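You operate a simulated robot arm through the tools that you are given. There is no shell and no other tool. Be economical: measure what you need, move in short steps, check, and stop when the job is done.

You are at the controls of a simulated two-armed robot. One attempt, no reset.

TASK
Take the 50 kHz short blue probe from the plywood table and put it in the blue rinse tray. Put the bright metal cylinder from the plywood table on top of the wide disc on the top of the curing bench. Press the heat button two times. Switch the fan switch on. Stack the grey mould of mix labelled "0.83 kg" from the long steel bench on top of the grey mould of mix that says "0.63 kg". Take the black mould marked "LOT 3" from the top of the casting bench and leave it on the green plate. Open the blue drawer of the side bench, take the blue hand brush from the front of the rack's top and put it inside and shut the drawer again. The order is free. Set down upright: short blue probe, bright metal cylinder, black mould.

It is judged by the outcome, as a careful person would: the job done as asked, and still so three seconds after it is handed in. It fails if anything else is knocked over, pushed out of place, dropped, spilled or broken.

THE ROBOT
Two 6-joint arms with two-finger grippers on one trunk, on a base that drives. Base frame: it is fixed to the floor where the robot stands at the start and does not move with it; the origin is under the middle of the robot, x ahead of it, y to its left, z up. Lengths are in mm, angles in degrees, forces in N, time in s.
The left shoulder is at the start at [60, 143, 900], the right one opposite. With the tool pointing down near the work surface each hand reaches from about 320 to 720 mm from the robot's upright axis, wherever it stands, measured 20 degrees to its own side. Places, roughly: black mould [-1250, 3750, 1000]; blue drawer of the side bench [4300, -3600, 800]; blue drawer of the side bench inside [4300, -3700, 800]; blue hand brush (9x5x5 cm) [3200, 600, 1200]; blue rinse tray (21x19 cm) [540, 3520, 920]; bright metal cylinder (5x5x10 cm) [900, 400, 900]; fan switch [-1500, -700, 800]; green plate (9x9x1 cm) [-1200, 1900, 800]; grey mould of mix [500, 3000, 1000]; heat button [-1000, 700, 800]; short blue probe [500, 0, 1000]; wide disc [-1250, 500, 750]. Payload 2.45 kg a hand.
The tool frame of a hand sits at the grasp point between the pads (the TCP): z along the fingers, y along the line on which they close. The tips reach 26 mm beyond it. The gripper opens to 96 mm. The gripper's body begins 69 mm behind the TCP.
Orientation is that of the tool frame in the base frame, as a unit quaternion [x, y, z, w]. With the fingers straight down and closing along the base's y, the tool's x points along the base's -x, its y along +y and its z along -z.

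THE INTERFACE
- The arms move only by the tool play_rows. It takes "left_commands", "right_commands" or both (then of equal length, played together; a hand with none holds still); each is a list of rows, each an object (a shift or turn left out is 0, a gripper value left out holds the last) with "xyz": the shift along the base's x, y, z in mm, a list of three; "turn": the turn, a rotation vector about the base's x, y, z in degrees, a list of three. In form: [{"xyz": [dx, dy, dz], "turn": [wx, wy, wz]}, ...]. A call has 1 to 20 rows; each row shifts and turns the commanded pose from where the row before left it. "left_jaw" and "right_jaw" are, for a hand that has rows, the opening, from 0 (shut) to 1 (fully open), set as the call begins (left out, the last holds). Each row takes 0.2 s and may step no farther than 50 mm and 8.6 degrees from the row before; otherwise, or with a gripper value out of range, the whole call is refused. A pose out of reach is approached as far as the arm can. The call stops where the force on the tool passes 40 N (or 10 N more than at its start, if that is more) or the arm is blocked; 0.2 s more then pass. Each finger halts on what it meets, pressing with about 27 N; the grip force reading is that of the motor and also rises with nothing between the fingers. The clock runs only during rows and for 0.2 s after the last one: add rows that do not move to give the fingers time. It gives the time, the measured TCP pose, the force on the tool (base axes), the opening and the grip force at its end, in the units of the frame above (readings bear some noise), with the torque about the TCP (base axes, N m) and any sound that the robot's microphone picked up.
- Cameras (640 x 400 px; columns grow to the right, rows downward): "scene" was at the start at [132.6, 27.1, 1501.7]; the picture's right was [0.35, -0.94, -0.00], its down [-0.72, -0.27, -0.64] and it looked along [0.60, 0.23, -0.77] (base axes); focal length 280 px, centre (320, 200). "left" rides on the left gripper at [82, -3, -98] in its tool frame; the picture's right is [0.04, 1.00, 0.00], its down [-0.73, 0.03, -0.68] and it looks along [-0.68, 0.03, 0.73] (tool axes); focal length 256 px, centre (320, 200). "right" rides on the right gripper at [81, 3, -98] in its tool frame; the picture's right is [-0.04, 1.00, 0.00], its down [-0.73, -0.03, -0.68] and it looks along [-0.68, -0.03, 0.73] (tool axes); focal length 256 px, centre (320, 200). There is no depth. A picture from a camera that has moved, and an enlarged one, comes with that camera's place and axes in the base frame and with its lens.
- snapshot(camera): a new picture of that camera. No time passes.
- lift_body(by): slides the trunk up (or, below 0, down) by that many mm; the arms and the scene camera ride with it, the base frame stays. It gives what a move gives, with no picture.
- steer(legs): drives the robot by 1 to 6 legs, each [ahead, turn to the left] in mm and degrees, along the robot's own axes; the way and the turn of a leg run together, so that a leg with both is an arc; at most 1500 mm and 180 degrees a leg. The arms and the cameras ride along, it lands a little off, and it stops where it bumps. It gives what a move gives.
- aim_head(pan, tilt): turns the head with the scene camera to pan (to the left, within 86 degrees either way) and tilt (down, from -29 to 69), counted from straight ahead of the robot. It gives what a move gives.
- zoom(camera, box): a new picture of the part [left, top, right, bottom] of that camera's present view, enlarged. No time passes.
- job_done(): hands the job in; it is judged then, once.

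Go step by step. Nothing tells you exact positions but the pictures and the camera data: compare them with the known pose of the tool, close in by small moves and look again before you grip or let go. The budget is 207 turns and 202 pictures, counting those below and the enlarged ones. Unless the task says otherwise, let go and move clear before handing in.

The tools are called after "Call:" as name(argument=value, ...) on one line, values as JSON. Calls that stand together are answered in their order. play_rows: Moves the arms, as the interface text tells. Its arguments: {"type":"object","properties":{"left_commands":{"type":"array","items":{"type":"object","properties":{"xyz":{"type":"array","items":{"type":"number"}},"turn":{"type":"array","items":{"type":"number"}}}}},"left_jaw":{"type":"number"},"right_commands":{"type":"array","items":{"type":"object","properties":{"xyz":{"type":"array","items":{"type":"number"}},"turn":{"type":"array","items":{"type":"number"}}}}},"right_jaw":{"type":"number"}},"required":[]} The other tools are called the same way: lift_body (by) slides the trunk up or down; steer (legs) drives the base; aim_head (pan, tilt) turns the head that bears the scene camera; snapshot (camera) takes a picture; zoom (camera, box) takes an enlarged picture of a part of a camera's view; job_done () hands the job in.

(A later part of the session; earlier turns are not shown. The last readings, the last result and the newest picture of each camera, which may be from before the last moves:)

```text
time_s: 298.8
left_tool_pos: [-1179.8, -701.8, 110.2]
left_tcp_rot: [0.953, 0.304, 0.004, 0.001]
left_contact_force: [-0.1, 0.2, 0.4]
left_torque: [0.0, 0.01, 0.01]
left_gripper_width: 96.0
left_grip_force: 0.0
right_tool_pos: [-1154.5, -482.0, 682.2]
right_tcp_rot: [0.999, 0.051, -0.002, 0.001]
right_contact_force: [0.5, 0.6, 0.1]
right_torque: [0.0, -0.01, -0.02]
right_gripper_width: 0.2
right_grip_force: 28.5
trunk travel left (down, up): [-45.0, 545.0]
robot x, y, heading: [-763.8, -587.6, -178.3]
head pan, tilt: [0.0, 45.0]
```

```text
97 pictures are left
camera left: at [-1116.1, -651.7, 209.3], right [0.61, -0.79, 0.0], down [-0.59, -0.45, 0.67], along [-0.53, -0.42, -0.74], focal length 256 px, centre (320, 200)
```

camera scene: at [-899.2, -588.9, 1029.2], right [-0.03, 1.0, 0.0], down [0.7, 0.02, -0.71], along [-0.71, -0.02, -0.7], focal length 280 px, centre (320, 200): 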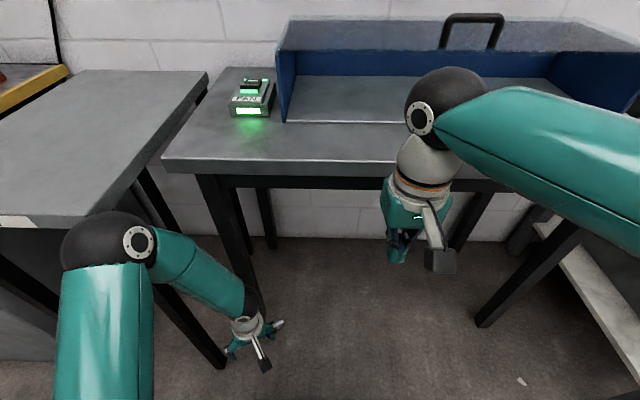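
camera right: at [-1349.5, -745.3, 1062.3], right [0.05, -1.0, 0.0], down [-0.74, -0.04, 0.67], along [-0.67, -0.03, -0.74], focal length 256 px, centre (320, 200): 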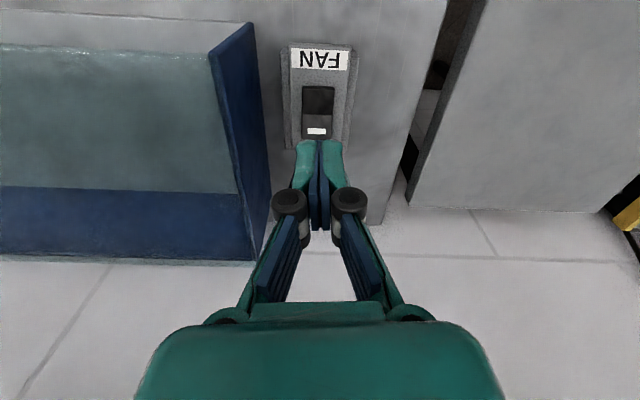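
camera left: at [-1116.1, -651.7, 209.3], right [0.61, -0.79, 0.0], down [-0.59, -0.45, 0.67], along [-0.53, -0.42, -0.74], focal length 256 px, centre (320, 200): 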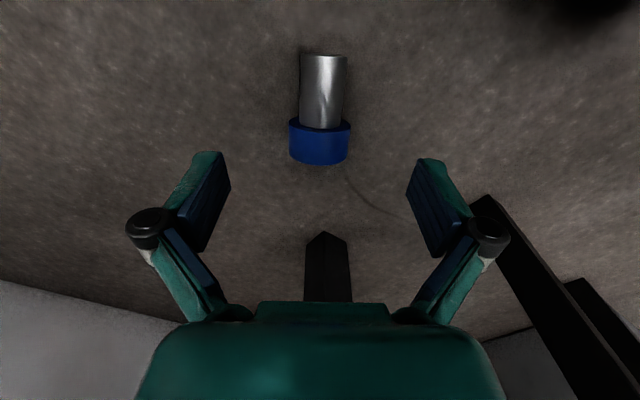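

The probe is lying still and aligned. I move over the cap, descend and grip across it.

Call:
play_rows(left_commands=[{"xyz": [-18, -14, -20]}, {"xyz": [0, 0, -30]}, {"xyz": [0, 0, -27]}, {"xyz": [0, 0, 0]}])

Call:
snapshot(camera="left")

Call:
play_rows(left_commands=[{"xyz": [0, 0, 0]}, {"xyz": [0, 0, 0]}, {"xyz": [0, 0, 0]}, {"xyz": [0, 0, 0]}], left_jaw=0)

Call:
snapshot(camera="left")

```text
time_s: 299.8
left_tool_pos: [-1197.6, -714.7, 30.6]
left_tcp_rot: [0.953, 0.303, 0.004, 0.001]
left_contact_force: [-0.6, -0.5, 0.8]
left_torque: [0.01, 0.02, 0.02]
left_gripper_width: 96.0
left_grip_force: 0.1
right_tool_pos: [-1154.3, -482.4, 682.9]
right_tcp_rot: [0.999, 0.051, -0.001, 0.001]
right_contact_force: [0.5, -0.8, 0.8]
right_torque: [-0.02, 0.0, -0.01]
right_gripper_width: 0.0
right_grip_force: 28.5
trunk travel left (down, up): [-45.0, 545.0]
robot x, y, heading: [-762.0, -585.4, -178.3]
head pan, tilt: [0.0, 45.0]
```

```text
96 pictures are left
camera left: at [-1132.7, -665.9, 130.3], right [0.61, -0.79, 0.0], down [-0.59, -0.45, 0.67], along [-0.53, -0.41, -0.74], focal length 256 px, centre (320, 200)
```

left: 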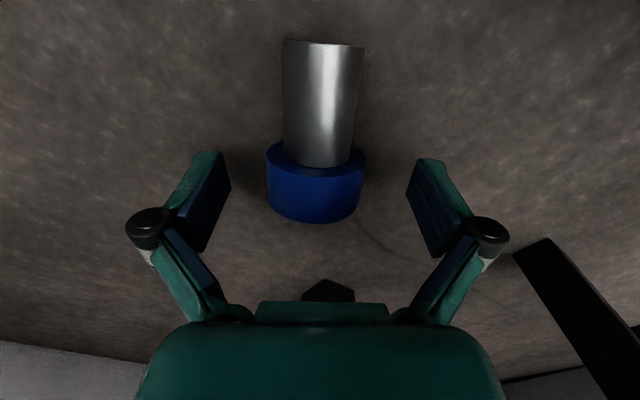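

```text
time_s: 300.8
left_tool_pos: [-1196.9, -714.4, 32.0]
left_tcp_rot: [0.953, 0.303, 0.004, 0.001]
left_contact_force: [0.2, -0.1, 0.8]
left_torque: [-0.03, -0.03, -0.02]
left_gripper_width: 46.1
left_grip_force: 27.4
right_tool_pos: [-1154.6, -481.3, 682.8]
right_tcp_rot: [0.999, 0.051, -0.002, 0.001]
right_contact_force: [-0.4, -0.3, 0.7]
right_torque: [-0.02, -0.01, -0.01]
right_gripper_width: 0.0
right_grip_force: 28.7
trunk travel left (down, up): [-45.0, 545.0]
robot x, y, heading: [-762.3, -587.8, -178.1]
head pan, tilt: [0.0, 45.0]
```

```text
95 pictures are left
camera left: at [-1132.6, -665.9, 130.6], right [0.61, -0.79, 0.0], down [-0.59, -0.45, 0.67], along [-0.53, -0.41, -0.74], focal length 256 px, centre (320, 200)
```

left: 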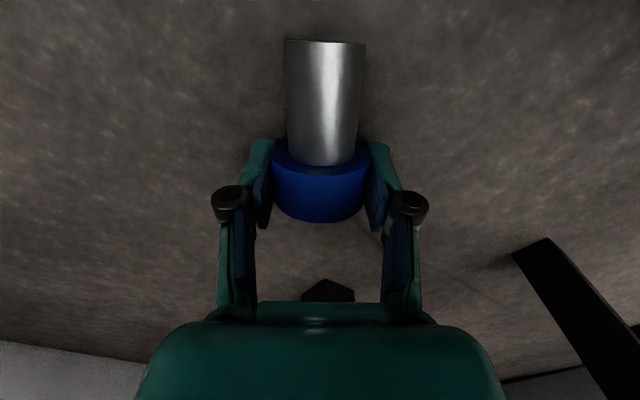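

Gripped across the cap with the stem toward the camera side. Plan: stand it upright on the empty narrow bench edge with the hand horizontal, then regrip from above. I lift it and straighten the yaw, then raise the trunk.

Call:
play_rows(left_commands=[{"xyz": [5, 5, 40]}, {"xyz": [5, 5, 45]}, {"xyz": [5, 5, 45], "turn": [0, 0, -6.8]}, {"xyz": [5, 5, 45], "turn": [0, 0, -6.8]}, {"xyz": [5, 5, 45], "turn": [0, 0, -6.8]}, {"xyz": [5, 5, 45], "turn": [0, 0, -6.8]}, {"xyz": [5, 5, 45], "turn": [0, 0, -6.8]}, {"xyz": [0, 0, 0]}])

Call:
steer(legs=[[-120, 0]])

Call:
lift_body(by=400)

Call:
snapshot(camera="left")

Call:
snapshot(camera="scene")

```text
time_s: 302.6
left_tool_pos: [-1165.2, -677.4, 342.0]
left_tcp_rot: [1.0, 0.011, 0.004, 0.002]
left_contact_force: [-0.3, 0.3, -1.7]
left_torque: [-0.01, 0.04, -0.02]
left_gripper_width: 46.1
left_grip_force: 26.8
right_tool_pos: [-1155.4, -480.7, 681.7]
right_tcp_rot: [0.999, 0.052, -0.002, 0.0]
right_contact_force: [0.4, -0.3, 0.4]
right_torque: [-0.01, -0.02, 0.01]
right_gripper_width: 0.0
right_grip_force: 28.1
trunk travel left (down, up): [-45.0, 545.0]
robot x, y, heading: [-762.8, -585.5, -178.2]
head pan, tilt: [0.0, 45.0]
```

```text
time_s: 303.8
left_tool_pos: [-1043.7, -674.7, 343.1]
left_tcp_rot: [1.0, 0.012, 0.004, 0.001]
left_contact_force: [0.1, -0.6, -1.7]
left_torque: [-0.03, 0.02, 0.02]
left_gripper_width: 46.0
left_grip_force: 26.7
right_tool_pos: [-1032.8, -477.5, 681.8]
right_tcp_rot: [0.999, 0.051, -0.001, 0.001]
right_contact_force: [0.0, 0.7, 0.4]
right_torque: [0.0, -0.02, 0.05]
right_gripper_width: 0.0
right_grip_force: 28.7
trunk travel left (down, up): [-45.0, 545.0]
robot x, y, heading: [-642.4, -577.2, -178.2]
head pan, tilt: [0.0, 45.0]
```

```text
time_s: 307.6
left_tool_pos: [-1045.1, -672.9, 742.9]
left_tcp_rot: [1.0, 0.012, 0.002, 0.002]
left_contact_force: [0.6, -0.3, -1.7]
left_torque: [0.02, -0.01, -0.02]
left_gripper_width: 46.3
left_grip_force: 26.6
right_tool_pos: [-1033.5, -477.1, 1083.4]
right_tcp_rot: [0.999, 0.052, -0.001, 0.001]
right_contact_force: [0.6, 0.8, -0.1]
right_torque: [0.01, 0.02, -0.02]
right_gripper_width: 0.0
right_grip_force: 28.4
trunk travel left (down, up): [-445.0, 145.0]
robot x, y, heading: [-644.4, -579.4, -178.0]
head pan, tilt: [0.0, 45.0]
```

```text
94 pictures are left
camera left: at [-962.6, -669.0, 841.5], right [0.06, -1.0, 0.0], down [-0.74, -0.04, 0.67], along [-0.67, -0.05, -0.74], focal length 256 px, centre (320, 200)
```

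left: 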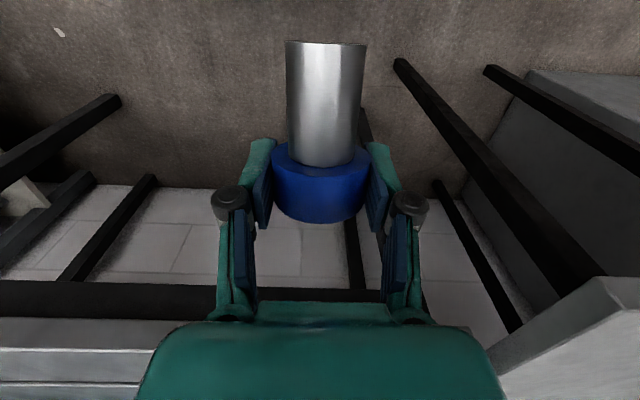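

```text
93 pictures are left
camera scene: at [-783.8, -585.2, 1429.0], right [-0.03, 1.0, 0.0], down [0.71, 0.02, -0.71], along [-0.71, -0.02, -0.71], focal length 280 px, centre (320, 200)
```

scene: 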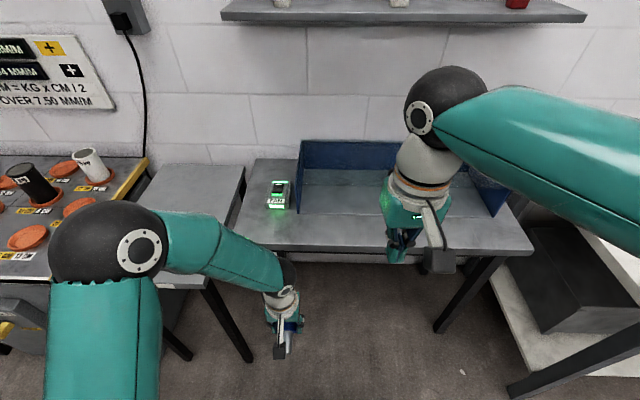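

I'll stand it on the free front strip of the fan bench. First I pitch the left hand to horizontal in the air, so the stem points down.

Call:
play_rows(left_commands=[{"xyz": [-11, -2, 15], "turn": [0, 8.2, 0]}, {"xyz": [-11, -2, 15], "turn": [0, 8.2, 0]}, {"xyz": [-11, -2, 15], "turn": [0, 8.2, 0]}, {"xyz": [-11, -2, 15], "turn": [0, 8.2, 0]}, {"xyz": [-11, -2, 15], "turn": [0, 8.2, 0]}, {"xyz": [-11, -2, 15], "turn": [0, 8.2, 0]}, {"xyz": [-11, -2, 15], "turn": [0, 8.2, 0]}, {"xyz": [-11, -2, 15], "turn": [0, 8.2, 0]}, {"xyz": [-11, -2, 15], "turn": [0, 8.2, 0]}, {"xyz": [-11, -2, 10], "turn": [0, 8.2, 0]}, {"xyz": [-11, -2, 5], "turn": [0, 8, 0]}, {"xyz": [0, 0, 0]}])

Call:
snapshot(camera="scene")

Call:
snapshot(camera="left")

```text
time_s: 310.2
left_tool_pos: [-1162.2, -686.5, 896.7]
left_tcp_rot: [0.71, 0.012, -0.705, -0.004]
left_contact_force: [-0.1, 0.2, -0.9]
left_torque: [0.02, 0.0, -0.01]
left_gripper_width: 46.2
left_grip_force: 27.1
left hand out of reach, approached as far as the arm can: row 11
right_tool_pos: [-1032.9, -478.7, 1083.7]
right_tcp_rot: [0.999, 0.052, -0.002, 0.001]
right_contact_force: [0.2, 0.2, -0.7]
right_torque: [0.02, 0.01, -0.01]
right_gripper_width: 0.0
right_grip_force: 28.2
trunk travel left (down, up): [-445.0, 145.0]
robot x, y, heading: [-637.1, -583.2, -178.5]
head pan, tilt: [0.0, 45.0]
```

```text
92 pictures are left
camera scene: at [-783.6, -585.6, 1429.1], right [-0.03, 1.0, 0.0], down [0.71, 0.02, -0.71], along [-0.71, -0.02, -0.71], focal length 280 px, centre (320, 200)
```

scene: 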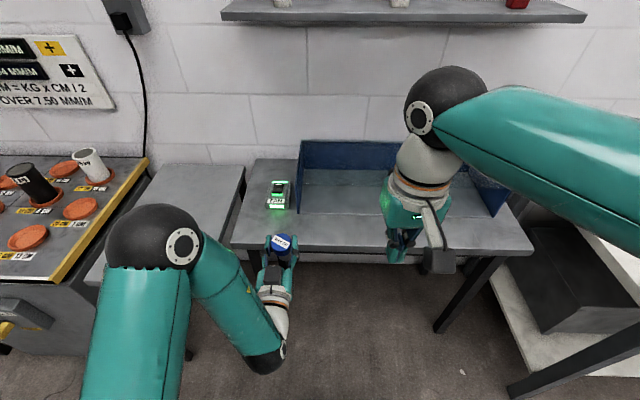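

```text
91 pictures are left
camera left: at [-1062.0, -681.8, 815.6], right [0.01, -1.0, -0.06], down [0.67, -0.04, 0.74], along [-0.74, -0.05, 0.67], focal length 256 px, centre (320, 200)
```

left: 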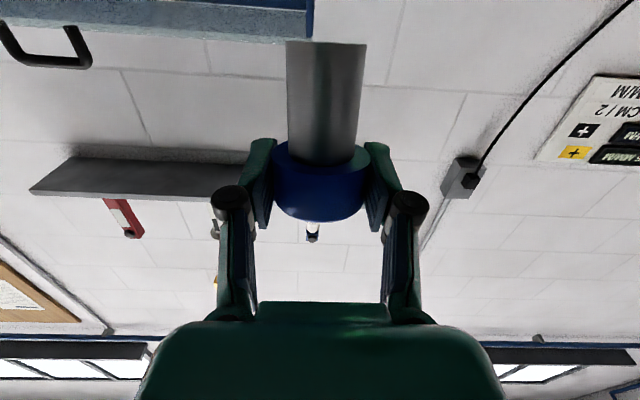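

The probe is upright in the horizontal hand. I drive forward so it is over the bench's front strip.

Call:
steer(legs=[[142, 0]])

Call:
play_rows(left_commands=[{"xyz": [0, 0, -20]}, {"xyz": [0, 0, -20]}, {"xyz": [0, 0, -10]}, {"xyz": [0, 0, 0]}])

Call:
aim_head(pan=10, tilt=55)

Call:
snapshot(camera="scene")

Call:
snapshot(camera="left")

```text
time_s: 311.6
left_tool_pos: [-1304.3, -692.0, 896.0]
left_tcp_rot: [0.711, 0.011, -0.703, -0.005]
left_contact_force: [-0.4, 0.2, -1.1]
left_torque: [-0.01, 0.03, 0.0]
left_gripper_width: 46.1
left_grip_force: 26.6
right_tool_pos: [-1176.5, -482.0, 1082.2]
right_tcp_rot: [0.999, 0.052, -0.002, 0.001]
right_contact_force: [0.4, -0.4, 0.2]
right_torque: [0.01, -0.04, 0.02]
right_gripper_width: 0.1
right_grip_force: 28.4
trunk travel left (down, up): [-445.0, 145.0]
robot x, y, heading: [-782.5, -582.8, -177.9]
head pan, tilt: [0.0, 45.0]
```

```text
time_s: 312.6
left_tool_pos: [-1298.8, -682.3, 850.0]
left_tcp_rot: [0.711, 0.015, -0.703, -0.003]
left_contact_force: [-0.3, 0.4, -1.5]
left_torque: [0.01, 0.01, 0.01]
left_gripper_width: 46.5
left_grip_force: 27.7
left hand out of reach, approached as far as the arm can: row 1, 2, 3
right_tool_pos: [-1175.4, -481.8, 1082.9]
right_tcp_rot: [0.999, 0.051, -0.001, 0.001]
right_contact_force: [0.1, 0.6, 0.2]
right_torque: [-0.01, 0.01, -0.01]
right_gripper_width: 0.3
right_grip_force: 28.6
trunk travel left (down, up): [-445.0, 145.0]
robot x, y, heading: [-784.9, -586.0, -178.0]
head pan, tilt: [0.0, 45.0]
```

```text
time_s: 313.3
left_tool_pos: [-1298.5, -681.9, 848.7]
left_tcp_rot: [0.711, 0.015, -0.703, -0.002]
left_contact_force: [0.0, 0.0, -1.8]
left_torque: [0.02, 0.01, 0.03]
left_gripper_width: 46.2
left_grip_force: 26.9
right_tool_pos: [-1174.4, -481.9, 1083.7]
right_tcp_rot: [0.999, 0.052, -0.002, 0.001]
right_contact_force: [-0.3, -0.6, -0.4]
right_torque: [-0.05, 0.01, 0.0]
right_gripper_width: 0.1
right_grip_force: 28.6
trunk travel left (down, up): [-445.0, 145.0]
robot x, y, heading: [-783.5, -585.9, -178.1]
head pan, tilt: [10.0, 55.0]
```

```text
90 pictures are left
camera scene: at [-914.4, -601.9, 1415.7], right [-0.2, 0.98, 0.0], down [0.8, 0.17, -0.57], along [-0.56, -0.12, -0.82], focal length 280 px, centre (320, 200)
```

scene: 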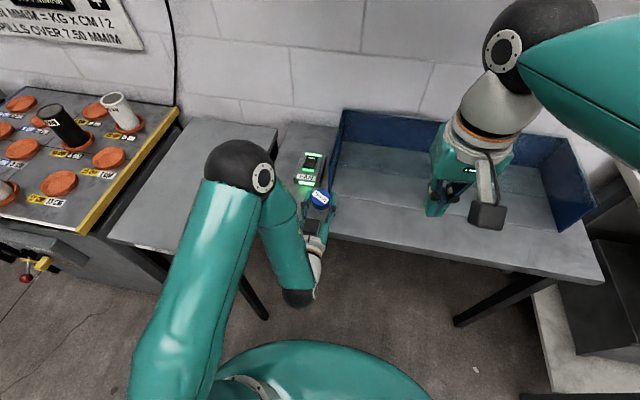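

```text
89 pictures are left
camera left: at [-1199.2, -675.7, 769.7], right [0.02, -1.0, -0.06], down [0.67, -0.04, 0.74], along [-0.74, -0.06, 0.67], focal length 256 px, centre (320, 200)
```

left: 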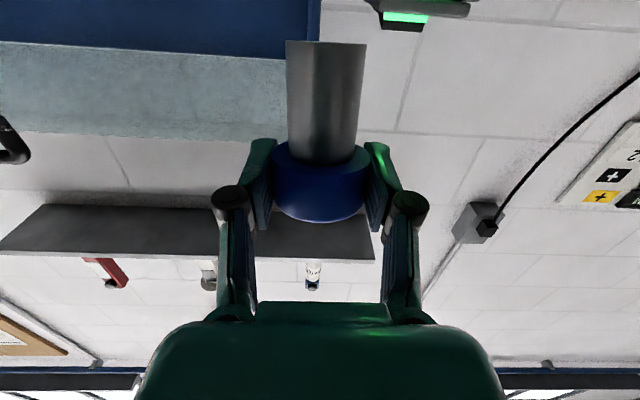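

Call:
zoom(camera="scene", box=[270, 140, 370, 270])

Call:
lift_body(by=-15)

Call:
lift_body(by=-6)

```text
3.08 times, centred on (320, 205) of scene
camera zoom: at [-914.4, -601.9, 1415.7], right [-0.2, 0.98, 0.0], down [0.8, 0.17, -0.57], along [-0.56, -0.12, -0.82], focal length 861 px, centre (320, 185)
```

zoom: 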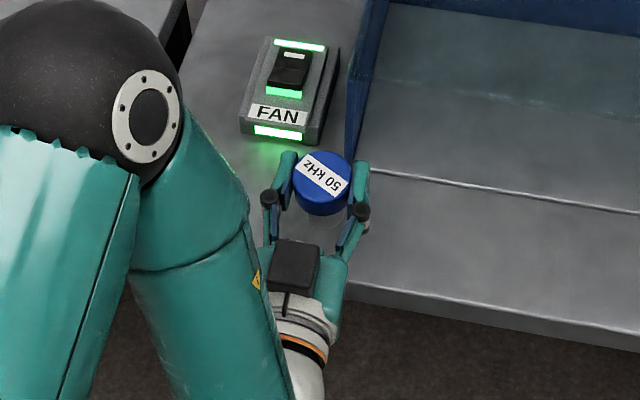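

```text
time_s: 313.9
left_tool_pos: [-1299.6, -680.6, 836.0]
left_tcp_rot: [0.711, 0.014, -0.703, -0.002]
left_contact_force: [-0.3, 0.0, -0.5]
left_torque: [-0.04, -0.01, -0.03]
left_gripper_width: 46.1
left_grip_force: 27.2
right_tool_pos: [-1174.5, -482.9, 1068.4]
right_tcp_rot: [0.999, 0.051, -0.002, 0.002]
right_contact_force: [0.9, 0.1, 0.4]
right_torque: [0.01, -0.02, 0.0]
right_gripper_width: 0.0
right_grip_force: 28.1
trunk travel left (down, up): [-430.0, 160.0]
robot x, y, heading: [-783.0, -585.9, -178.4]
head pan, tilt: [10.0, 55.0]
```

```text
time_s: 314.5
left_tool_pos: [-1298.9, -680.9, 829.4]
left_tcp_rot: [0.711, 0.014, -0.703, -0.002]
left_contact_force: [-0.7, -0.5, -1.0]
left_torque: [-0.02, -0.01, -0.02]
left_gripper_width: 46.6
left_grip_force: 27.1
right_tool_pos: [-1174.1, -483.0, 1063.2]
right_tcp_rot: [0.999, 0.051, -0.002, 0.001]
right_contact_force: [-0.5, -0.7, 0.3]
right_torque: [-0.01, 0.0, -0.02]
right_gripper_width: 0.1
right_grip_force: 28.3
trunk travel left (down, up): [-424.0, 166.0]
robot x, y, heading: [-783.8, -584.3, -178.2]
head pan, tilt: [10.0, 55.0]
```

Call:
lift_body(by=-5)

Call:
lift_body(by=-4)

Call:
lift_body(by=-3)

Call:
zoom(camera="scene", box=[270, 140, 370, 270])

```text
time_s: 315.0
left_tool_pos: [-1298.0, -681.1, 824.2]
left_tcp_rot: [0.711, 0.013, -0.703, -0.002]
left_contact_force: [-0.4, -1.1, -1.8]
left_torque: [-0.02, 0.0, -0.02]
left_gripper_width: 46.2
left_grip_force: 27.2
right_tool_pos: [-1174.9, -482.6, 1057.0]
right_tcp_rot: [0.999, 0.051, -0.001, 0.0]
right_contact_force: [0.1, 0.3, 0.0]
right_torque: [0.02, 0.02, -0.01]
right_gripper_width: 0.2
right_grip_force: 28.4
trunk travel left (down, up): [-419.0, 171.0]
robot x, y, heading: [-782.5, -586.3, -178.2]
head pan, tilt: [10.0, 55.0]
```

```text
time_s: 315.6
left_tool_pos: [-1298.9, -681.9, 818.6]
left_tcp_rot: [0.711, 0.014, -0.703, -0.002]
left_contact_force: [-0.1, 0.6, -1.5]
left_torque: [0.01, -0.06, 0.0]
left_gripper_width: 46.1
left_grip_force: 27.1
right_tool_pos: [-1174.1, -482.2, 1054.2]
right_tcp_rot: [0.999, 0.051, -0.001, 0.001]
right_contact_force: [-0.7, 0.2, -0.7]
right_torque: [0.0, 0.0, 0.0]
right_gripper_width: 0.0
right_grip_force: 28.3
trunk travel left (down, up): [-415.0, 175.0]
robot x, y, heading: [-783.9, -581.7, -178.1]
head pan, tilt: [10.0, 55.0]
```

```text
time_s: 316.1
left_tool_pos: [-1298.8, -681.2, 816.5]
left_tcp_rot: [0.711, 0.014, -0.703, -0.003]
left_contact_force: [-0.8, -0.1, -1.7]
left_torque: [-0.01, -0.02, 0.02]
left_gripper_width: 46.3
left_grip_force: 26.4
right_tool_pos: [-1174.2, -482.7, 1051.3]
right_tcp_rot: [0.999, 0.052, -0.002, 0.001]
right_contact_force: [0.0, -0.6, -0.3]
right_torque: [-0.01, 0.02, 0.01]
right_gripper_width: 0.1
right_grip_force: 28.6
trunk travel left (down, up): [-412.0, 178.0]
robot x, y, heading: [-782.3, -586.1, -178.1]
head pan, tilt: [10.0, 55.0]
```

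```text
3.08 times, centred on (320, 205) of scene
camera zoom: at [-914.2, -602.0, 1382.6], right [-0.21, 0.98, 0.0], down [0.8, 0.17, -0.57], along [-0.56, -0.12, -0.82], focal length 861 px, centre (320, 185)
```

zoom: 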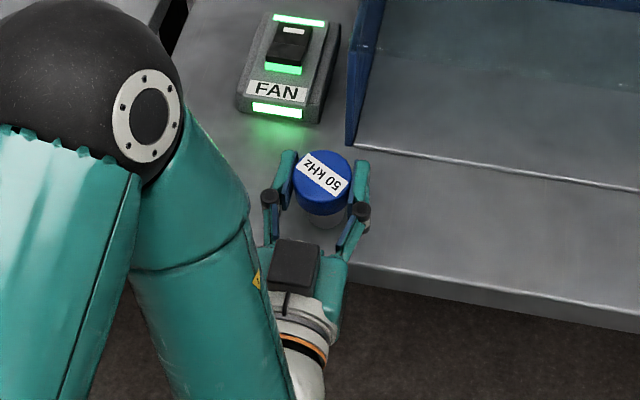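

Call:
lift_body(by=-4)

Call:
lift_body(by=-4)

Call:
lift_body(by=-4)

Call:
lift_body(by=-4)

```text
time_s: 316.6
left_tool_pos: [-1298.2, -681.2, 812.8]
left_tcp_rot: [0.711, 0.016, -0.703, -0.002]
left_contact_force: [0.1, -0.1, -1.2]
left_torque: [0.01, 0.02, 0.0]
left_gripper_width: 46.0
left_grip_force: 26.7
right_tool_pos: [-1174.0, -482.3, 1045.5]
right_tcp_rot: [0.999, 0.052, -0.001, 0.001]
right_contact_force: [0.6, 0.2, 0.3]
right_torque: [0.03, -0.01, 0.03]
right_gripper_width: 0.1
right_grip_force: 28.4
trunk travel left (down, up): [-408.0, 182.0]
robot x, y, heading: [-782.8, -585.4, -178.3]
head pan, tilt: [10.0, 55.0]
```

```text
time_s: 317.1
left_tool_pos: [-1298.0, -681.3, 812.1]
left_tcp_rot: [0.708, 0.015, -0.706, -0.002]
left_contact_force: [-0.2, -1.0, 13.9]
left_torque: [-0.07, -0.01, 0.05]
left_gripper_width: 46.2
left_grip_force: 27.3
right_tool_pos: [-1174.0, -481.8, 1042.7]
right_tcp_rot: [0.999, 0.051, -0.003, 0.001]
right_contact_force: [-0.4, -0.1, -1.0]
right_torque: [0.01, 0.02, 0.0]
right_gripper_width: 0.0
right_grip_force: 28.4
trunk travel left (down, up): [-404.0, 186.0]
robot x, y, heading: [-785.4, -588.0, -178.0]
head pan, tilt: [10.0, 55.0]
```

```text
time_s: 317.7
left_tool_pos: [-1299.1, -680.6, 808.3]
left_tcp_rot: [-0.707, -0.015, 0.707, 0.002]
left_contact_force: [-4.8, 0.4, 25.1]
left_torque: [0.0, 0.34, 0.04]
left_gripper_width: 46.4
left_grip_force: 27.3
right_tool_pos: [-1173.0, -482.5, 1038.8]
right_tcp_rot: [0.999, 0.051, -0.002, 0.001]
right_contact_force: [0.9, 0.9, -0.1]
right_torque: [0.01, -0.02, -0.01]
right_gripper_width: 0.0
right_grip_force: 28.8
trunk travel left (down, up): [-400.0, 190.0]
robot x, y, heading: [-782.9, -584.2, -178.0]
head pan, tilt: [10.0, 55.0]
```

```text
time_s: 318.2
left_tool_pos: [-1297.3, -681.4, 803.4]
left_tcp_rot: [0.708, 0.014, -0.706, -0.003]
left_contact_force: [-3.9, 1.6, 23.5]
left_torque: [0.06, 0.22, -0.01]
left_gripper_width: 46.4
left_grip_force: 27.3
right_tool_pos: [-1172.9, -482.6, 1035.2]
right_tcp_rot: [0.999, 0.052, -0.003, 0.001]
right_contact_force: [-0.6, -0.3, 0.3]
right_torque: [-0.01, -0.01, 0.0]
right_gripper_width: 0.0
right_grip_force: 28.5
trunk travel left (down, up): [-396.0, 194.0]
robot x, y, heading: [-784.6, -581.9, -178.0]
head pan, tilt: [10.0, 55.0]
```

The probe is standing on the bench, pressed lightly. I open and back straight out.

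Call:
play_rows(left_commands=[{"xyz": [0, 0, 0]}, {"xyz": [0, 0, 0]}, {"xyz": [0, 0, 0]}, {"xyz": [0, 0, 0]}], left_jaw=1)

Call:
steer(legs=[[-170, 0]])

Call:
snapshot(camera="scene")

```text
time_s: 319.2
left_tool_pos: [-1297.2, -681.3, 801.0]
left_tcp_rot: [0.711, 0.015, -0.703, -0.003]
left_contact_force: [0.1, -0.5, -0.2]
left_torque: [0.01, 0.0, -0.03]
left_gripper_width: 96.0
left_grip_force: 0.0
right_tool_pos: [-1175.3, -482.7, 1033.3]
right_tcp_rot: [0.999, 0.051, -0.001, 0.001]
right_contact_force: [-0.2, -0.1, -1.1]
right_torque: [-0.01, 0.02, -0.02]
right_gripper_width: 0.1
right_grip_force: 28.3
trunk travel left (down, up): [-396.0, 194.0]
robot x, y, heading: [-781.2, -584.5, -178.2]
head pan, tilt: [10.0, 55.0]
```

```text
time_s: 320.7
left_tool_pos: [-1129.2, -676.6, 803.4]
left_tcp_rot: [0.711, 0.016, -0.703, -0.001]
left_contact_force: [0.8, -0.4, 0.1]
left_torque: [-0.01, 0.01, -0.02]
left_gripper_width: 96.2
left_grip_force: 0.0
right_tool_pos: [-1004.7, -478.7, 1035.3]
right_tcp_rot: [0.999, 0.053, -0.002, 0.0]
right_contact_force: [0.6, -1.1, 0.2]
right_torque: [-0.02, 0.01, 0.02]
right_gripper_width: 0.1
right_grip_force: 28.7
trunk travel left (down, up): [-396.0, 194.0]
robot x, y, heading: [-611.9, -582.4, -178.0]
head pan, tilt: [10.0, 55.0]
```

```text
86 pictures are left
camera scene: at [-743.2, -596.6, 1366.9], right [-0.21, 0.98, 0.0], down [0.8, 0.17, -0.57], along [-0.56, -0.12, -0.82], focal length 280 px, centre (320, 200)
```

scene: 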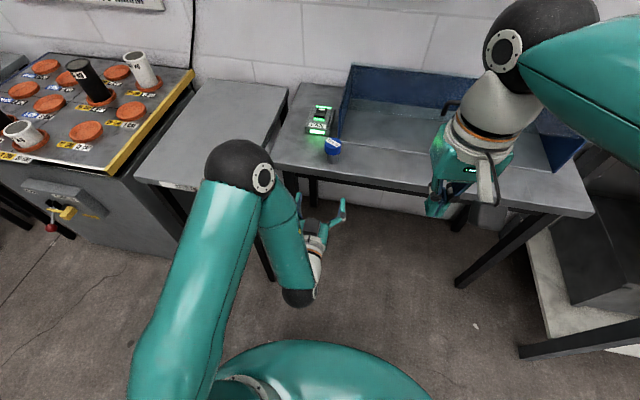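

The probe stands upright at about [-1298, -681]. I raise the trunk and pitch the left hand back to pointing down.

Call:
lift_body(by=129)

Call:
play_rows(left_commands=[{"xyz": [0, 0, 15], "turn": [0, -8.2, 0]}, {"xyz": [0, 0, 15], "turn": [0, -8.2, 0]}, {"xyz": [0, 0, 15], "turn": [0, -8.2, 0]}, {"xyz": [0, 0, 15], "turn": [0, -8.2, 0]}, {"xyz": [0, 0, 15], "turn": [0, -8.2, 0]}, {"xyz": [0, 0, 15], "turn": [0, -8.2, 0]}, {"xyz": [0, 0, 10], "turn": [0, -8.2, 0]}, {"xyz": [0, 0, 10], "turn": [0, -8.2, 0]}, {"xyz": [0, 0, 10], "turn": [0, -8.2, 0]}, {"xyz": [0, 0, 0], "turn": [0, -8.2, 0]}, {"xyz": [0, 0, 0], "turn": [0, -8.4, 0]}, {"xyz": [0, 0, 0]}])

Call:
steer(legs=[[140, 0]])

Call:
snapshot(camera="left")

Call:
snapshot(camera="scene")

```text
time_s: 322.2
left_tool_pos: [-1129.4, -677.8, 929.8]
left_tcp_rot: [0.711, 0.015, -0.703, -0.002]
left_contact_force: [-0.6, 0.6, 0.1]
left_torque: [0.03, 0.02, 0.03]
left_gripper_width: 96.0
left_grip_force: 0.0
right_tool_pos: [-1005.0, -478.4, 1165.5]
right_tcp_rot: [0.999, 0.052, -0.002, 0.001]
right_contact_force: [-0.1, 0.5, 0.6]
right_torque: [-0.01, 0.01, -0.02]
right_gripper_width: 0.0
right_grip_force: 28.2
trunk travel left (down, up): [-525.0, 65.0]
robot x, y, heading: [-615.1, -582.8, -178.2]
head pan, tilt: [10.0, 55.0]
```

```text
time_s: 324.9
left_tool_pos: [-1129.2, -677.0, 1050.9]
left_tcp_rot: [1.0, 0.012, 0.01, 0.009]
left_contact_force: [1.0, 0.6, 0.5]
left_torque: [0.01, 0.01, -0.05]
left_gripper_width: 96.0
left_grip_force: 0.0
right_tool_pos: [-1005.1, -476.6, 1164.0]
right_tcp_rot: [0.999, 0.053, -0.001, 0.001]
right_contact_force: [-0.1, -0.1, -0.1]
right_torque: [-0.02, 0.02, -0.02]
right_gripper_width: 0.1
right_grip_force: 29.1
trunk travel left (down, up): [-525.0, 65.0]
robot x, y, heading: [-619.1, -579.8, -178.1]
head pan, tilt: [10.0, 55.0]
```

```text
time_s: 326.2
left_tool_pos: [-1271.2, -681.1, 1050.0]
left_tcp_rot: [1.0, 0.011, 0.009, 0.009]
left_contact_force: [0.1, 0.5, 0.3]
left_torque: [-0.02, -0.04, 0.05]
left_gripper_width: 96.0
left_grip_force: 0.0
right_tool_pos: [-1147.9, -482.0, 1163.3]
right_tcp_rot: [0.999, 0.052, 0.0, 0.001]
right_contact_force: [-1.3, 0.3, 0.5]
right_torque: [0.01, -0.05, 0.0]
right_gripper_width: 0.1
right_grip_force: 29.0
trunk travel left (down, up): [-525.0, 65.0]
robot x, y, heading: [-753.1, -584.2, -178.3]
head pan, tilt: [10.0, 55.0]
```

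```text
85 pictures are left
camera left: at [-1191.2, -676.3, 1149.4], right [0.06, -1.0, 0.02], down [-0.75, -0.03, 0.67], along [-0.66, -0.06, -0.75], focal length 256 px, centre (320, 200)
```

left: 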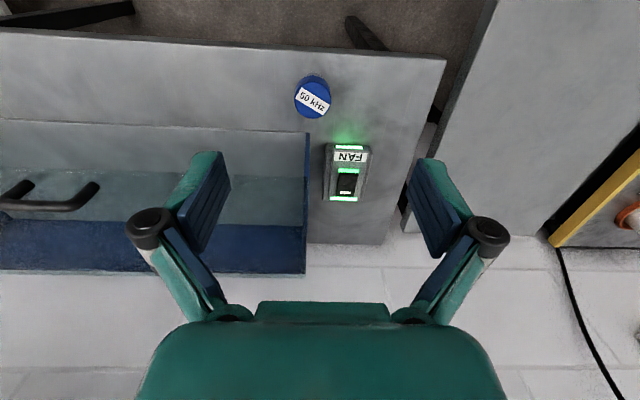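

```text
84 pictures are left
camera scene: at [-887.6, -601.5, 1495.4], right [-0.21, 0.98, 0.0], down [0.8, 0.17, -0.57], along [-0.56, -0.12, -0.82], focal length 280 px, centre (320, 200)
```

scene: 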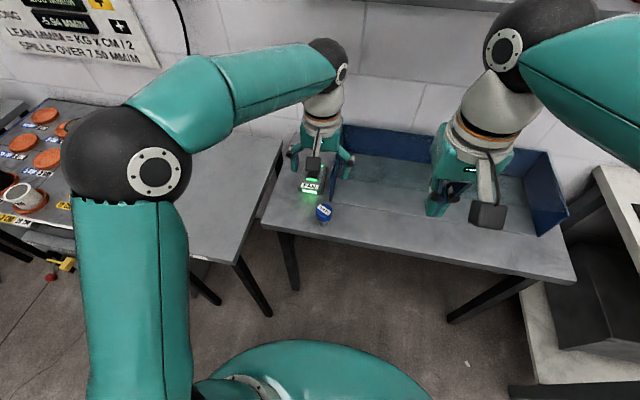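

I move above the cap and descend to grip it from the top.

Call:
play_rows(left_commands=[{"xyz": [-16, 0, -40], "turn": [1, 1, 0]}, {"xyz": [-15, 0, -40]}, {"xyz": [0, 0, -40]}, {"xyz": [0, 0, -30]}, {"xyz": [0, 0, 0]}])

Call:
snapshot(camera="left")

```text
time_s: 327.4
left_tool_pos: [-1299.1, -680.1, 902.0]
left_tcp_rot: [1.0, 0.011, 0.0, 0.001]
left_contact_force: [1.0, 0.0, -0.6]
left_torque: [0.01, 0.0, 0.0]
left_gripper_width: 96.2
left_grip_force: 0.0
right_tool_pos: [-1144.7, -482.0, 1165.1]
right_tcp_rot: [0.999, 0.052, -0.002, 0.001]
right_contact_force: [0.1, 0.3, 0.2]
right_torque: [0.0, -0.02, 0.02]
right_gripper_width: 0.2
right_grip_force: 28.6
trunk travel left (down, up): [-525.0, 65.0]
robot x, y, heading: [-754.3, -586.3, -178.1]
head pan, tilt: [10.0, 55.0]
```

```text
83 pictures are left
camera left: at [-1217.2, -676.3, 999.5], right [0.06, -1.0, 0.0], down [-0.73, -0.05, 0.68], along [-0.68, -0.04, -0.73], focal length 256 px, centre (320, 200)
```

left: 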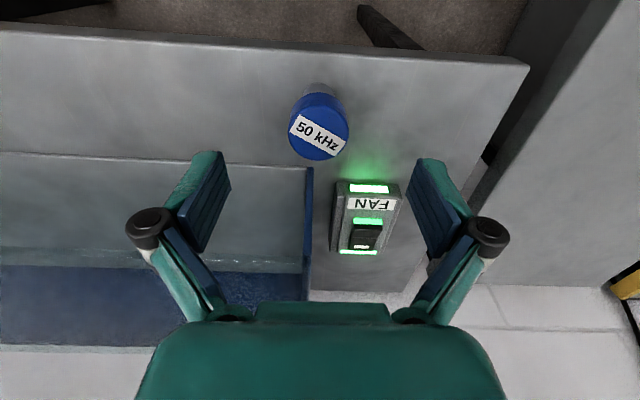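

Call:
play_rows(left_commands=[{"xyz": [-5, -1, -30]}, {"xyz": [0, 0, -30]}, {"xyz": [0, 0, -29]}, {"xyz": [0, 0, 0]}])

Call:
play_rows(left_commands=[{"xyz": [0, 0, 0]}, {"xyz": [0, 0, 0]}, {"xyz": [0, 0, 0]}, {"xyz": [0, 0, 0]}], left_jaw=0)

Call:
snapshot(camera="left")

```text
time_s: 328.4
left_tool_pos: [-1307.1, -681.9, 810.9]
left_tcp_rot: [1.0, 0.012, 0.0, 0.001]
left_contact_force: [-0.5, 0.4, -0.2]
left_torque: [0.0, 0.02, 0.0]
left_gripper_width: 95.9
left_grip_force: 0.1
right_tool_pos: [-1146.3, -481.7, 1164.8]
right_tcp_rot: [0.999, 0.052, -0.002, 0.001]
right_contact_force: [-0.4, -0.6, 0.5]
right_torque: [-0.01, 0.0, 0.02]
right_gripper_width: 0.0
right_grip_force: 28.4
trunk travel left (down, up): [-525.0, 65.0]
robot x, y, heading: [-753.5, -587.5, -177.9]
head pan, tilt: [10.0, 55.0]
```

```text
time_s: 329.4
left_tool_pos: [-1305.9, -681.6, 811.5]
left_tcp_rot: [1.0, 0.011, 0.0, 0.001]
left_contact_force: [1.0, 0.5, 1.2]
left_torque: [-0.04, -0.04, -0.01]
left_gripper_width: 46.4
left_grip_force: 27.0
right_tool_pos: [-1145.9, -481.6, 1164.5]
right_tcp_rot: [0.999, 0.052, -0.002, 0.0]
right_contact_force: [0.6, -0.2, -0.4]
right_torque: [0.01, 0.01, 0.04]
right_gripper_width: 0.0
right_grip_force: 28.8
trunk travel left (down, up): [-525.0, 65.0]
robot x, y, heading: [-750.4, -585.5, -178.4]
head pan, tilt: [10.0, 55.0]
```

```text
82 pictures are left
camera left: at [-1224.1, -677.0, 909.5], right [0.06, -1.0, 0.0], down [-0.73, -0.05, 0.68], along [-0.68, -0.04, -0.73], focal length 256 px, centre (320, 200)
```

left: 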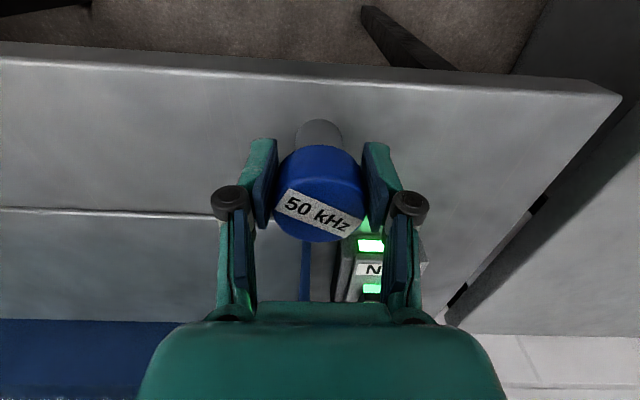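

Gripped upright again. I lift, retract, and drive back out in short stages, checking the grip.

Call:
play_rows(left_commands=[{"xyz": [0, 0, 25]}, {"xyz": [0, 0, 40]}, {"xyz": [0, 0, 45]}, {"xyz": [0, 0, 45]}, {"xyz": [0, 0, 45]}, {"xyz": [5, 0, 45]}, {"xyz": [20, 0, 40]}, {"xyz": [40, 0, 25]}, {"xyz": [40, 0, 15]}, {"xyz": [40, 0, 10]}, {"xyz": [20, 0, 0]}])

Call:
steer(legs=[[-200, 0], [0, -45]])

Call:
steer(legs=[[0, -45]])

```text
time_s: 331.8
left_tool_pos: [-1141.3, -681.7, 1146.0]
left_tcp_rot: [1.0, 0.013, 0.001, 0.002]
left_contact_force: [-0.2, 0.3, -2.1]
left_torque: [0.0, 0.0, 0.02]
left_gripper_width: 46.4
left_grip_force: 27.1
right_tool_pos: [-1146.9, -481.8, 1163.8]
right_tcp_rot: [0.999, 0.052, -0.001, 0.001]
right_contact_force: [0.3, 0.2, 0.6]
right_torque: [0.0, -0.03, -0.03]
right_gripper_width: 0.1
right_grip_force: 28.6
trunk travel left (down, up): [-525.0, 65.0]
robot x, y, heading: [-752.1, -579.7, -178.1]
head pan, tilt: [10.0, 55.0]
```

```text
time_s: 335.7
left_tool_pos: [-895.3, -370.3, 1146.1]
left_tcp_rot: [0.928, -0.374, 0.0, 0.0]
left_contact_force: [0.0, -0.7, -1.9]
left_torque: [-0.01, -0.04, -0.02]
left_gripper_width: 46.1
left_grip_force: 27.2
right_tool_pos: [-756.9, -227.3, 1164.9]
right_tcp_rot: [0.942, -0.336, -0.002, 0.0]
right_contact_force: [-0.7, 0.5, -0.2]
right_torque: [0.01, 0.0, 0.0]
right_gripper_width: 0.0
right_grip_force: 28.6
trunk travel left (down, up): [-525.0, 65.0]
robot x, y, heading: [-571.9, -597.0, 136.6]
head pan, tilt: [10.0, 55.0]
```

```text
time_s: 338.4
left_tool_pos: [-646.3, -208.3, 1145.7]
left_tcp_rot: [0.718, -0.696, -0.001, 0.002]
left_contact_force: [0.5, -1.1, -1.0]
left_torque: [-0.02, 0.01, -0.02]
left_gripper_width: 46.5
left_grip_force: 27.0
right_tool_pos: [-446.8, -200.9, 1163.9]
right_tcp_rot: [0.747, -0.665, -0.002, 0.0]
right_contact_force: [0.2, -0.1, -0.9]
right_torque: [0.0, 0.01, -0.04]
right_gripper_width: 0.0
right_grip_force: 28.4
trunk travel left (down, up): [-525.0, 65.0]
robot x, y, heading: [-601.6, -599.4, 93.0]
head pan, tilt: [10.0, 55.0]
```

Grip holds. I drive north toward the rinse tray.

Call:
steer(legs=[[0, -10], [1500, 0], [1500, 0]])

Call:
aim_head(pan=-35, tilt=35)

Call:
snapshot(camera="scene")

```text
time_s: 353.9
left_tool_pos: [-183.2, 2776.3, 1147.8]
left_tcp_rot: [-0.649, 0.761, 0.001, -0.002]
left_contact_force: [0.6, 0.5, -1.8]
left_torque: [-0.02, 0.0, -0.01]
left_gripper_width: 46.5
left_grip_force: 27.4
right_tool_pos: [14.6, 2745.3, 1165.1]
right_tcp_rot: [-0.68, 0.733, 0.002, 0.001]
right_contact_force: [0.2, 0.3, -0.2]
right_torque: [0.01, 0.01, -0.01]
right_gripper_width: 0.1
right_grip_force: 28.2
trunk travel left (down, up): [-525.0, 65.0]
robot x, y, heading: [-215.5, 2389.1, 82.4]
head pan, tilt: [10.0, 55.0]
```

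```text
time_s: 355.0
left_tool_pos: [-184.0, 2776.1, 1147.8]
left_tcp_rot: [-0.649, 0.76, 0.0, -0.002]
left_contact_force: [1.0, -0.4, -0.7]
left_torque: [-0.03, -0.01, 0.01]
left_gripper_width: 46.3
left_grip_force: 27.0
right_tool_pos: [14.3, 2746.6, 1164.8]
right_tcp_rot: [-0.68, 0.733, 0.001, 0.001]
right_contact_force: [-0.3, -0.1, 0.4]
right_torque: [0.0, 0.01, 0.03]
right_gripper_width: 0.1
right_grip_force: 28.8
trunk travel left (down, up): [-525.0, 65.0]
robot x, y, heading: [-212.6, 2384.9, 82.1]
head pan, tilt: [-35.0, 35.0]
```

```text
81 pictures are left
camera scene: at [-146.1, 2511.3, 1523.9], right [0.73, -0.68, 0.0], down [-0.39, -0.42, -0.82], along [0.56, 0.6, -0.57], focal length 280 px, centre (320, 200)
```

scene: 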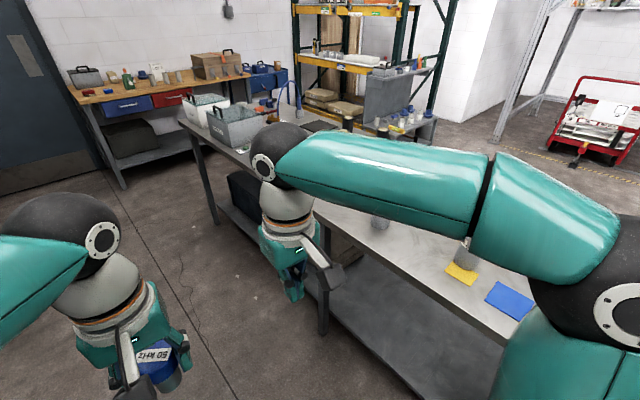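

I continue to the tray's place and turn to face the bench.

Call:
steer(legs=[[950, 0]])

Call:
steer(legs=[[0, -42]])

Call:
steer(legs=[[0, -40]])

Call:
aim_head(pan=0, tilt=45)

Call:
snapshot(camera="scene")

```text
time_s: 359.9
left_tool_pos: [-48.0, 3699.3, 1146.0]
left_tcp_rot: [-0.646, 0.763, -0.001, -0.001]
left_contact_force: [0.0, 0.1, -1.0]
left_torque: [-0.01, 0.02, -0.01]
left_gripper_width: 46.2
left_grip_force: 27.1
right_tool_pos: [149.6, 3666.9, 1165.1]
right_tcp_rot: [-0.676, 0.737, 0.002, 0.0]
right_contact_force: [-1.0, 0.1, 0.5]
right_torque: [0.01, -0.02, 0.0]
right_gripper_width: 0.1
right_grip_force: 28.6
trunk travel left (down, up): [-525.0, 65.0]
robot x, y, heading: [-82.7, 3308.6, 81.7]
head pan, tilt: [-35.0, 35.0]
```

```text
time_s: 362.6
left_tool_pos: [209.1, 3571.3, 1147.5]
left_tcp_rot: [-0.322, 0.947, 0.001, -0.001]
left_contact_force: [0.6, -0.8, -0.2]
left_torque: [-0.03, 0.04, 0.0]
left_gripper_width: 46.4
left_grip_force: 27.1
right_tool_pos: [331.6, 3413.3, 1166.4]
right_tcp_rot: [-0.362, 0.932, 0.001, 0.001]
right_contact_force: [-0.2, -0.5, -1.1]
right_torque: [0.0, 0.0, -0.02]
right_gripper_width: 0.3
right_grip_force: 29.0
trunk travel left (down, up): [-525.0, 65.0]
robot x, y, heading: [-96.6, 3328.7, 39.2]
head pan, tilt: [-35.0, 35.0]
```

```text
time_s: 365.0
left_tool_pos: [291.5, 3319.9, 1148.1]
left_tcp_rot: [0.019, 1.0, 0.001, -0.001]
left_contact_force: [0.3, 0.0, -1.4]
left_torque: [0.02, 0.02, 0.0]
left_gripper_width: 46.4
left_grip_force: 26.9
right_tool_pos: [283.7, 3120.0, 1167.7]
right_tcp_rot: [-0.021, 1.0, 0.001, 0.001]
right_contact_force: [0.1, 0.2, 1.0]
right_torque: [-0.04, 0.0, 0.0]
right_gripper_width: 0.0
right_grip_force: 28.3
trunk travel left (down, up): [-525.0, 65.0]
robot x, y, heading: [-98.7, 3353.8, -0.4]
head pan, tilt: [-35.0, 35.0]
```

```text
time_s: 366.1
left_tool_pos: [291.0, 3317.3, 1148.3]
left_tcp_rot: [0.019, 1.0, 0.001, -0.001]
left_contact_force: [0.4, -0.8, -1.3]
left_torque: [0.03, 0.0, 0.0]
left_gripper_width: 46.3
left_grip_force: 26.4
right_tool_pos: [283.8, 3119.2, 1166.3]
right_tcp_rot: [-0.021, 1.0, 0.001, 0.001]
right_contact_force: [-0.3, -0.9, -0.3]
right_torque: [0.04, 0.0, -0.02]
right_gripper_width: 0.0
right_grip_force: 28.7
trunk travel left (down, up): [-525.0, 65.0]
robot x, y, heading: [-99.0, 3361.8, -0.8]
head pan, tilt: [0.0, 45.0]
```

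```text
80 pictures are left
camera scene: at [44.3, 3354.2, 1509.1], right [-0.01, -1.0, 0.0], down [-0.71, 0.01, -0.71], along [0.71, -0.01, -0.71], focal length 280 px, centre (320, 200)
```

scene: 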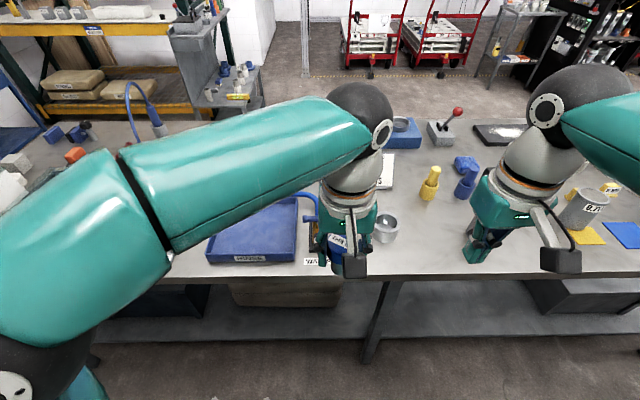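

The blue rinse tray is ahead-left, and a grey mould stands at right. I zoom on both.

Call:
zoom(camera="scene", box=[190, 170, 420, 290])

Call:
zoom(camera="scene", box=[440, 90, 640, 290])

Call:
snapshot(camera="left")

```text
2.78 times, centred on (305, 230) of scene
camera zoom: at [44.3, 3354.2, 1509.1], right [-0.01, -1.0, 0.0], down [-0.71, 0.01, -0.71], along [0.71, -0.01, -0.71], focal length 779 px, centre (362, 116)
```

zoom: 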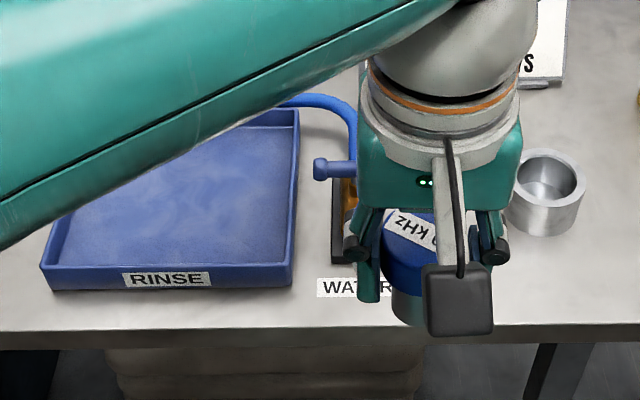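

```text
2.00 times, centred on (540, 190) of scene
camera zoom: at [44.3, 3354.2, 1509.1], right [-0.01, -1.0, 0.0], down [-0.71, 0.01, -0.71], along [0.71, -0.01, -0.71], focal length 560 px, centre (-120, 220)
```

zoom: 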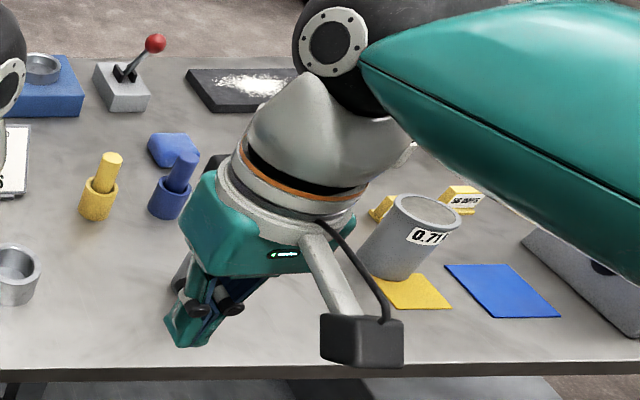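

```text
77 pictures are left
camera left: at [210.3, 3316.5, 1246.9], right [0.0, 1.0, 0.0], down [0.74, 0.0, 0.68], along [0.68, 0.0, -0.74], focal length 256 px, centre (320, 200)
```

left: 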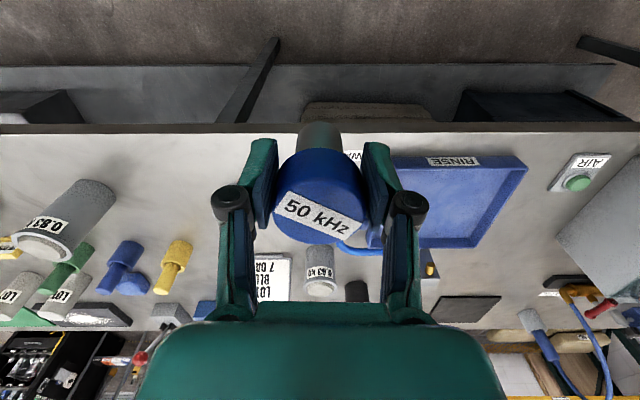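

RINSE tray centre is about [523, 3527], rim ~917. I bring the probe over it and check.

Call:
play_rows(left_commands=[{"xyz": [20, 35, 0]}, {"xyz": [20, 35, 0]}, {"xyz": [25, 35, 0]}, {"xyz": [30, 30, -10]}, {"xyz": [30, 30, -20]}, {"xyz": [30, 25, -25]}, {"xyz": [30, 20, -25]}, {"xyz": [30, 8, -20]}, {"xyz": [0, 0, 0]}])

Call:
aim_head(pan=15, tilt=45)

Call:
snapshot(camera="left")

Call:
snapshot(camera="scene")

```text
time_s: 368.1
left_tool_pos: [505.1, 3536.6, 1047.2]
left_tcp_rot: [0.02, 1.0, 0.001, 0.0]
left_contact_force: [-0.1, -0.3, -0.4]
left_torque: [-0.04, -0.03, -0.04]
left_gripper_width: 46.6
left_grip_force: 26.9
right_tool_pos: [283.3, 3118.4, 1167.8]
right_tcp_rot: [-0.021, 1.0, 0.001, 0.002]
right_contact_force: [-0.9, 0.2, -0.6]
right_torque: [0.03, 0.01, 0.01]
right_gripper_width: 0.0
right_grip_force: 28.3
trunk travel left (down, up): [-525.0, 65.0]
robot x, y, heading: [-98.6, 3354.0, -0.4]
head pan, tilt: [0.0, 45.0]
```

```text
time_s: 368.8
left_tool_pos: [506.3, 3536.6, 1047.4]
left_tcp_rot: [0.02, 1.0, 0.001, -0.001]
left_contact_force: [0.4, 0.1, -0.8]
left_torque: [-0.02, 0.04, -0.02]
left_gripper_width: 46.5
left_grip_force: 27.0
right_tool_pos: [284.2, 3119.2, 1167.5]
right_tcp_rot: [-0.02, 1.0, 0.0, 0.001]
right_contact_force: [0.4, -0.3, -0.5]
right_torque: [0.02, 0.02, -0.02]
right_gripper_width: 0.0
right_grip_force: 28.4
trunk travel left (down, up): [-525.0, 65.0]
robot x, y, heading: [-96.5, 3352.7, -0.8]
head pan, tilt: [15.0, 45.0]
```

```text
76 pictures are left
camera left: at [425.3, 3535.4, 1145.3], right [0.0, 1.0, 0.0], down [0.74, 0.0, 0.68], along [0.68, 0.0, -0.74], focal length 256 px, centre (320, 200)
```

left: 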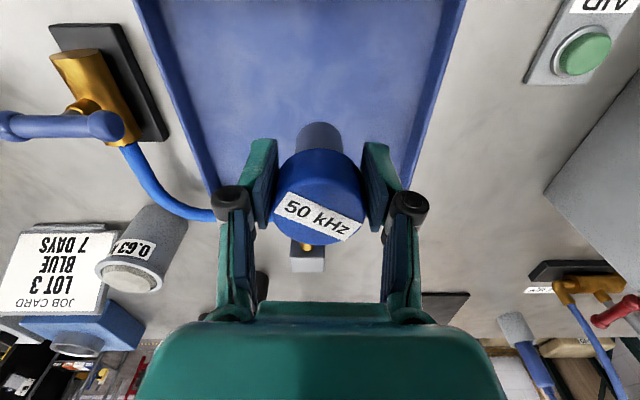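

```text
75 pictures are left
camera scene: at [42.1, 3376.5, 1509.0], right [0.25, -0.97, 0.0], down [-0.69, -0.18, -0.71], along [0.68, 0.18, -0.71], focal length 280 px, centre (320, 200)
```

scene: 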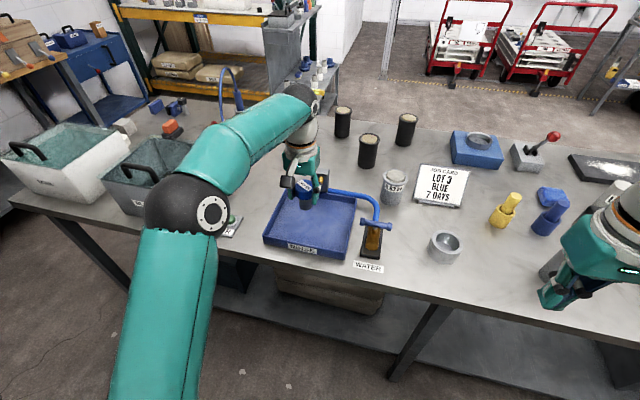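

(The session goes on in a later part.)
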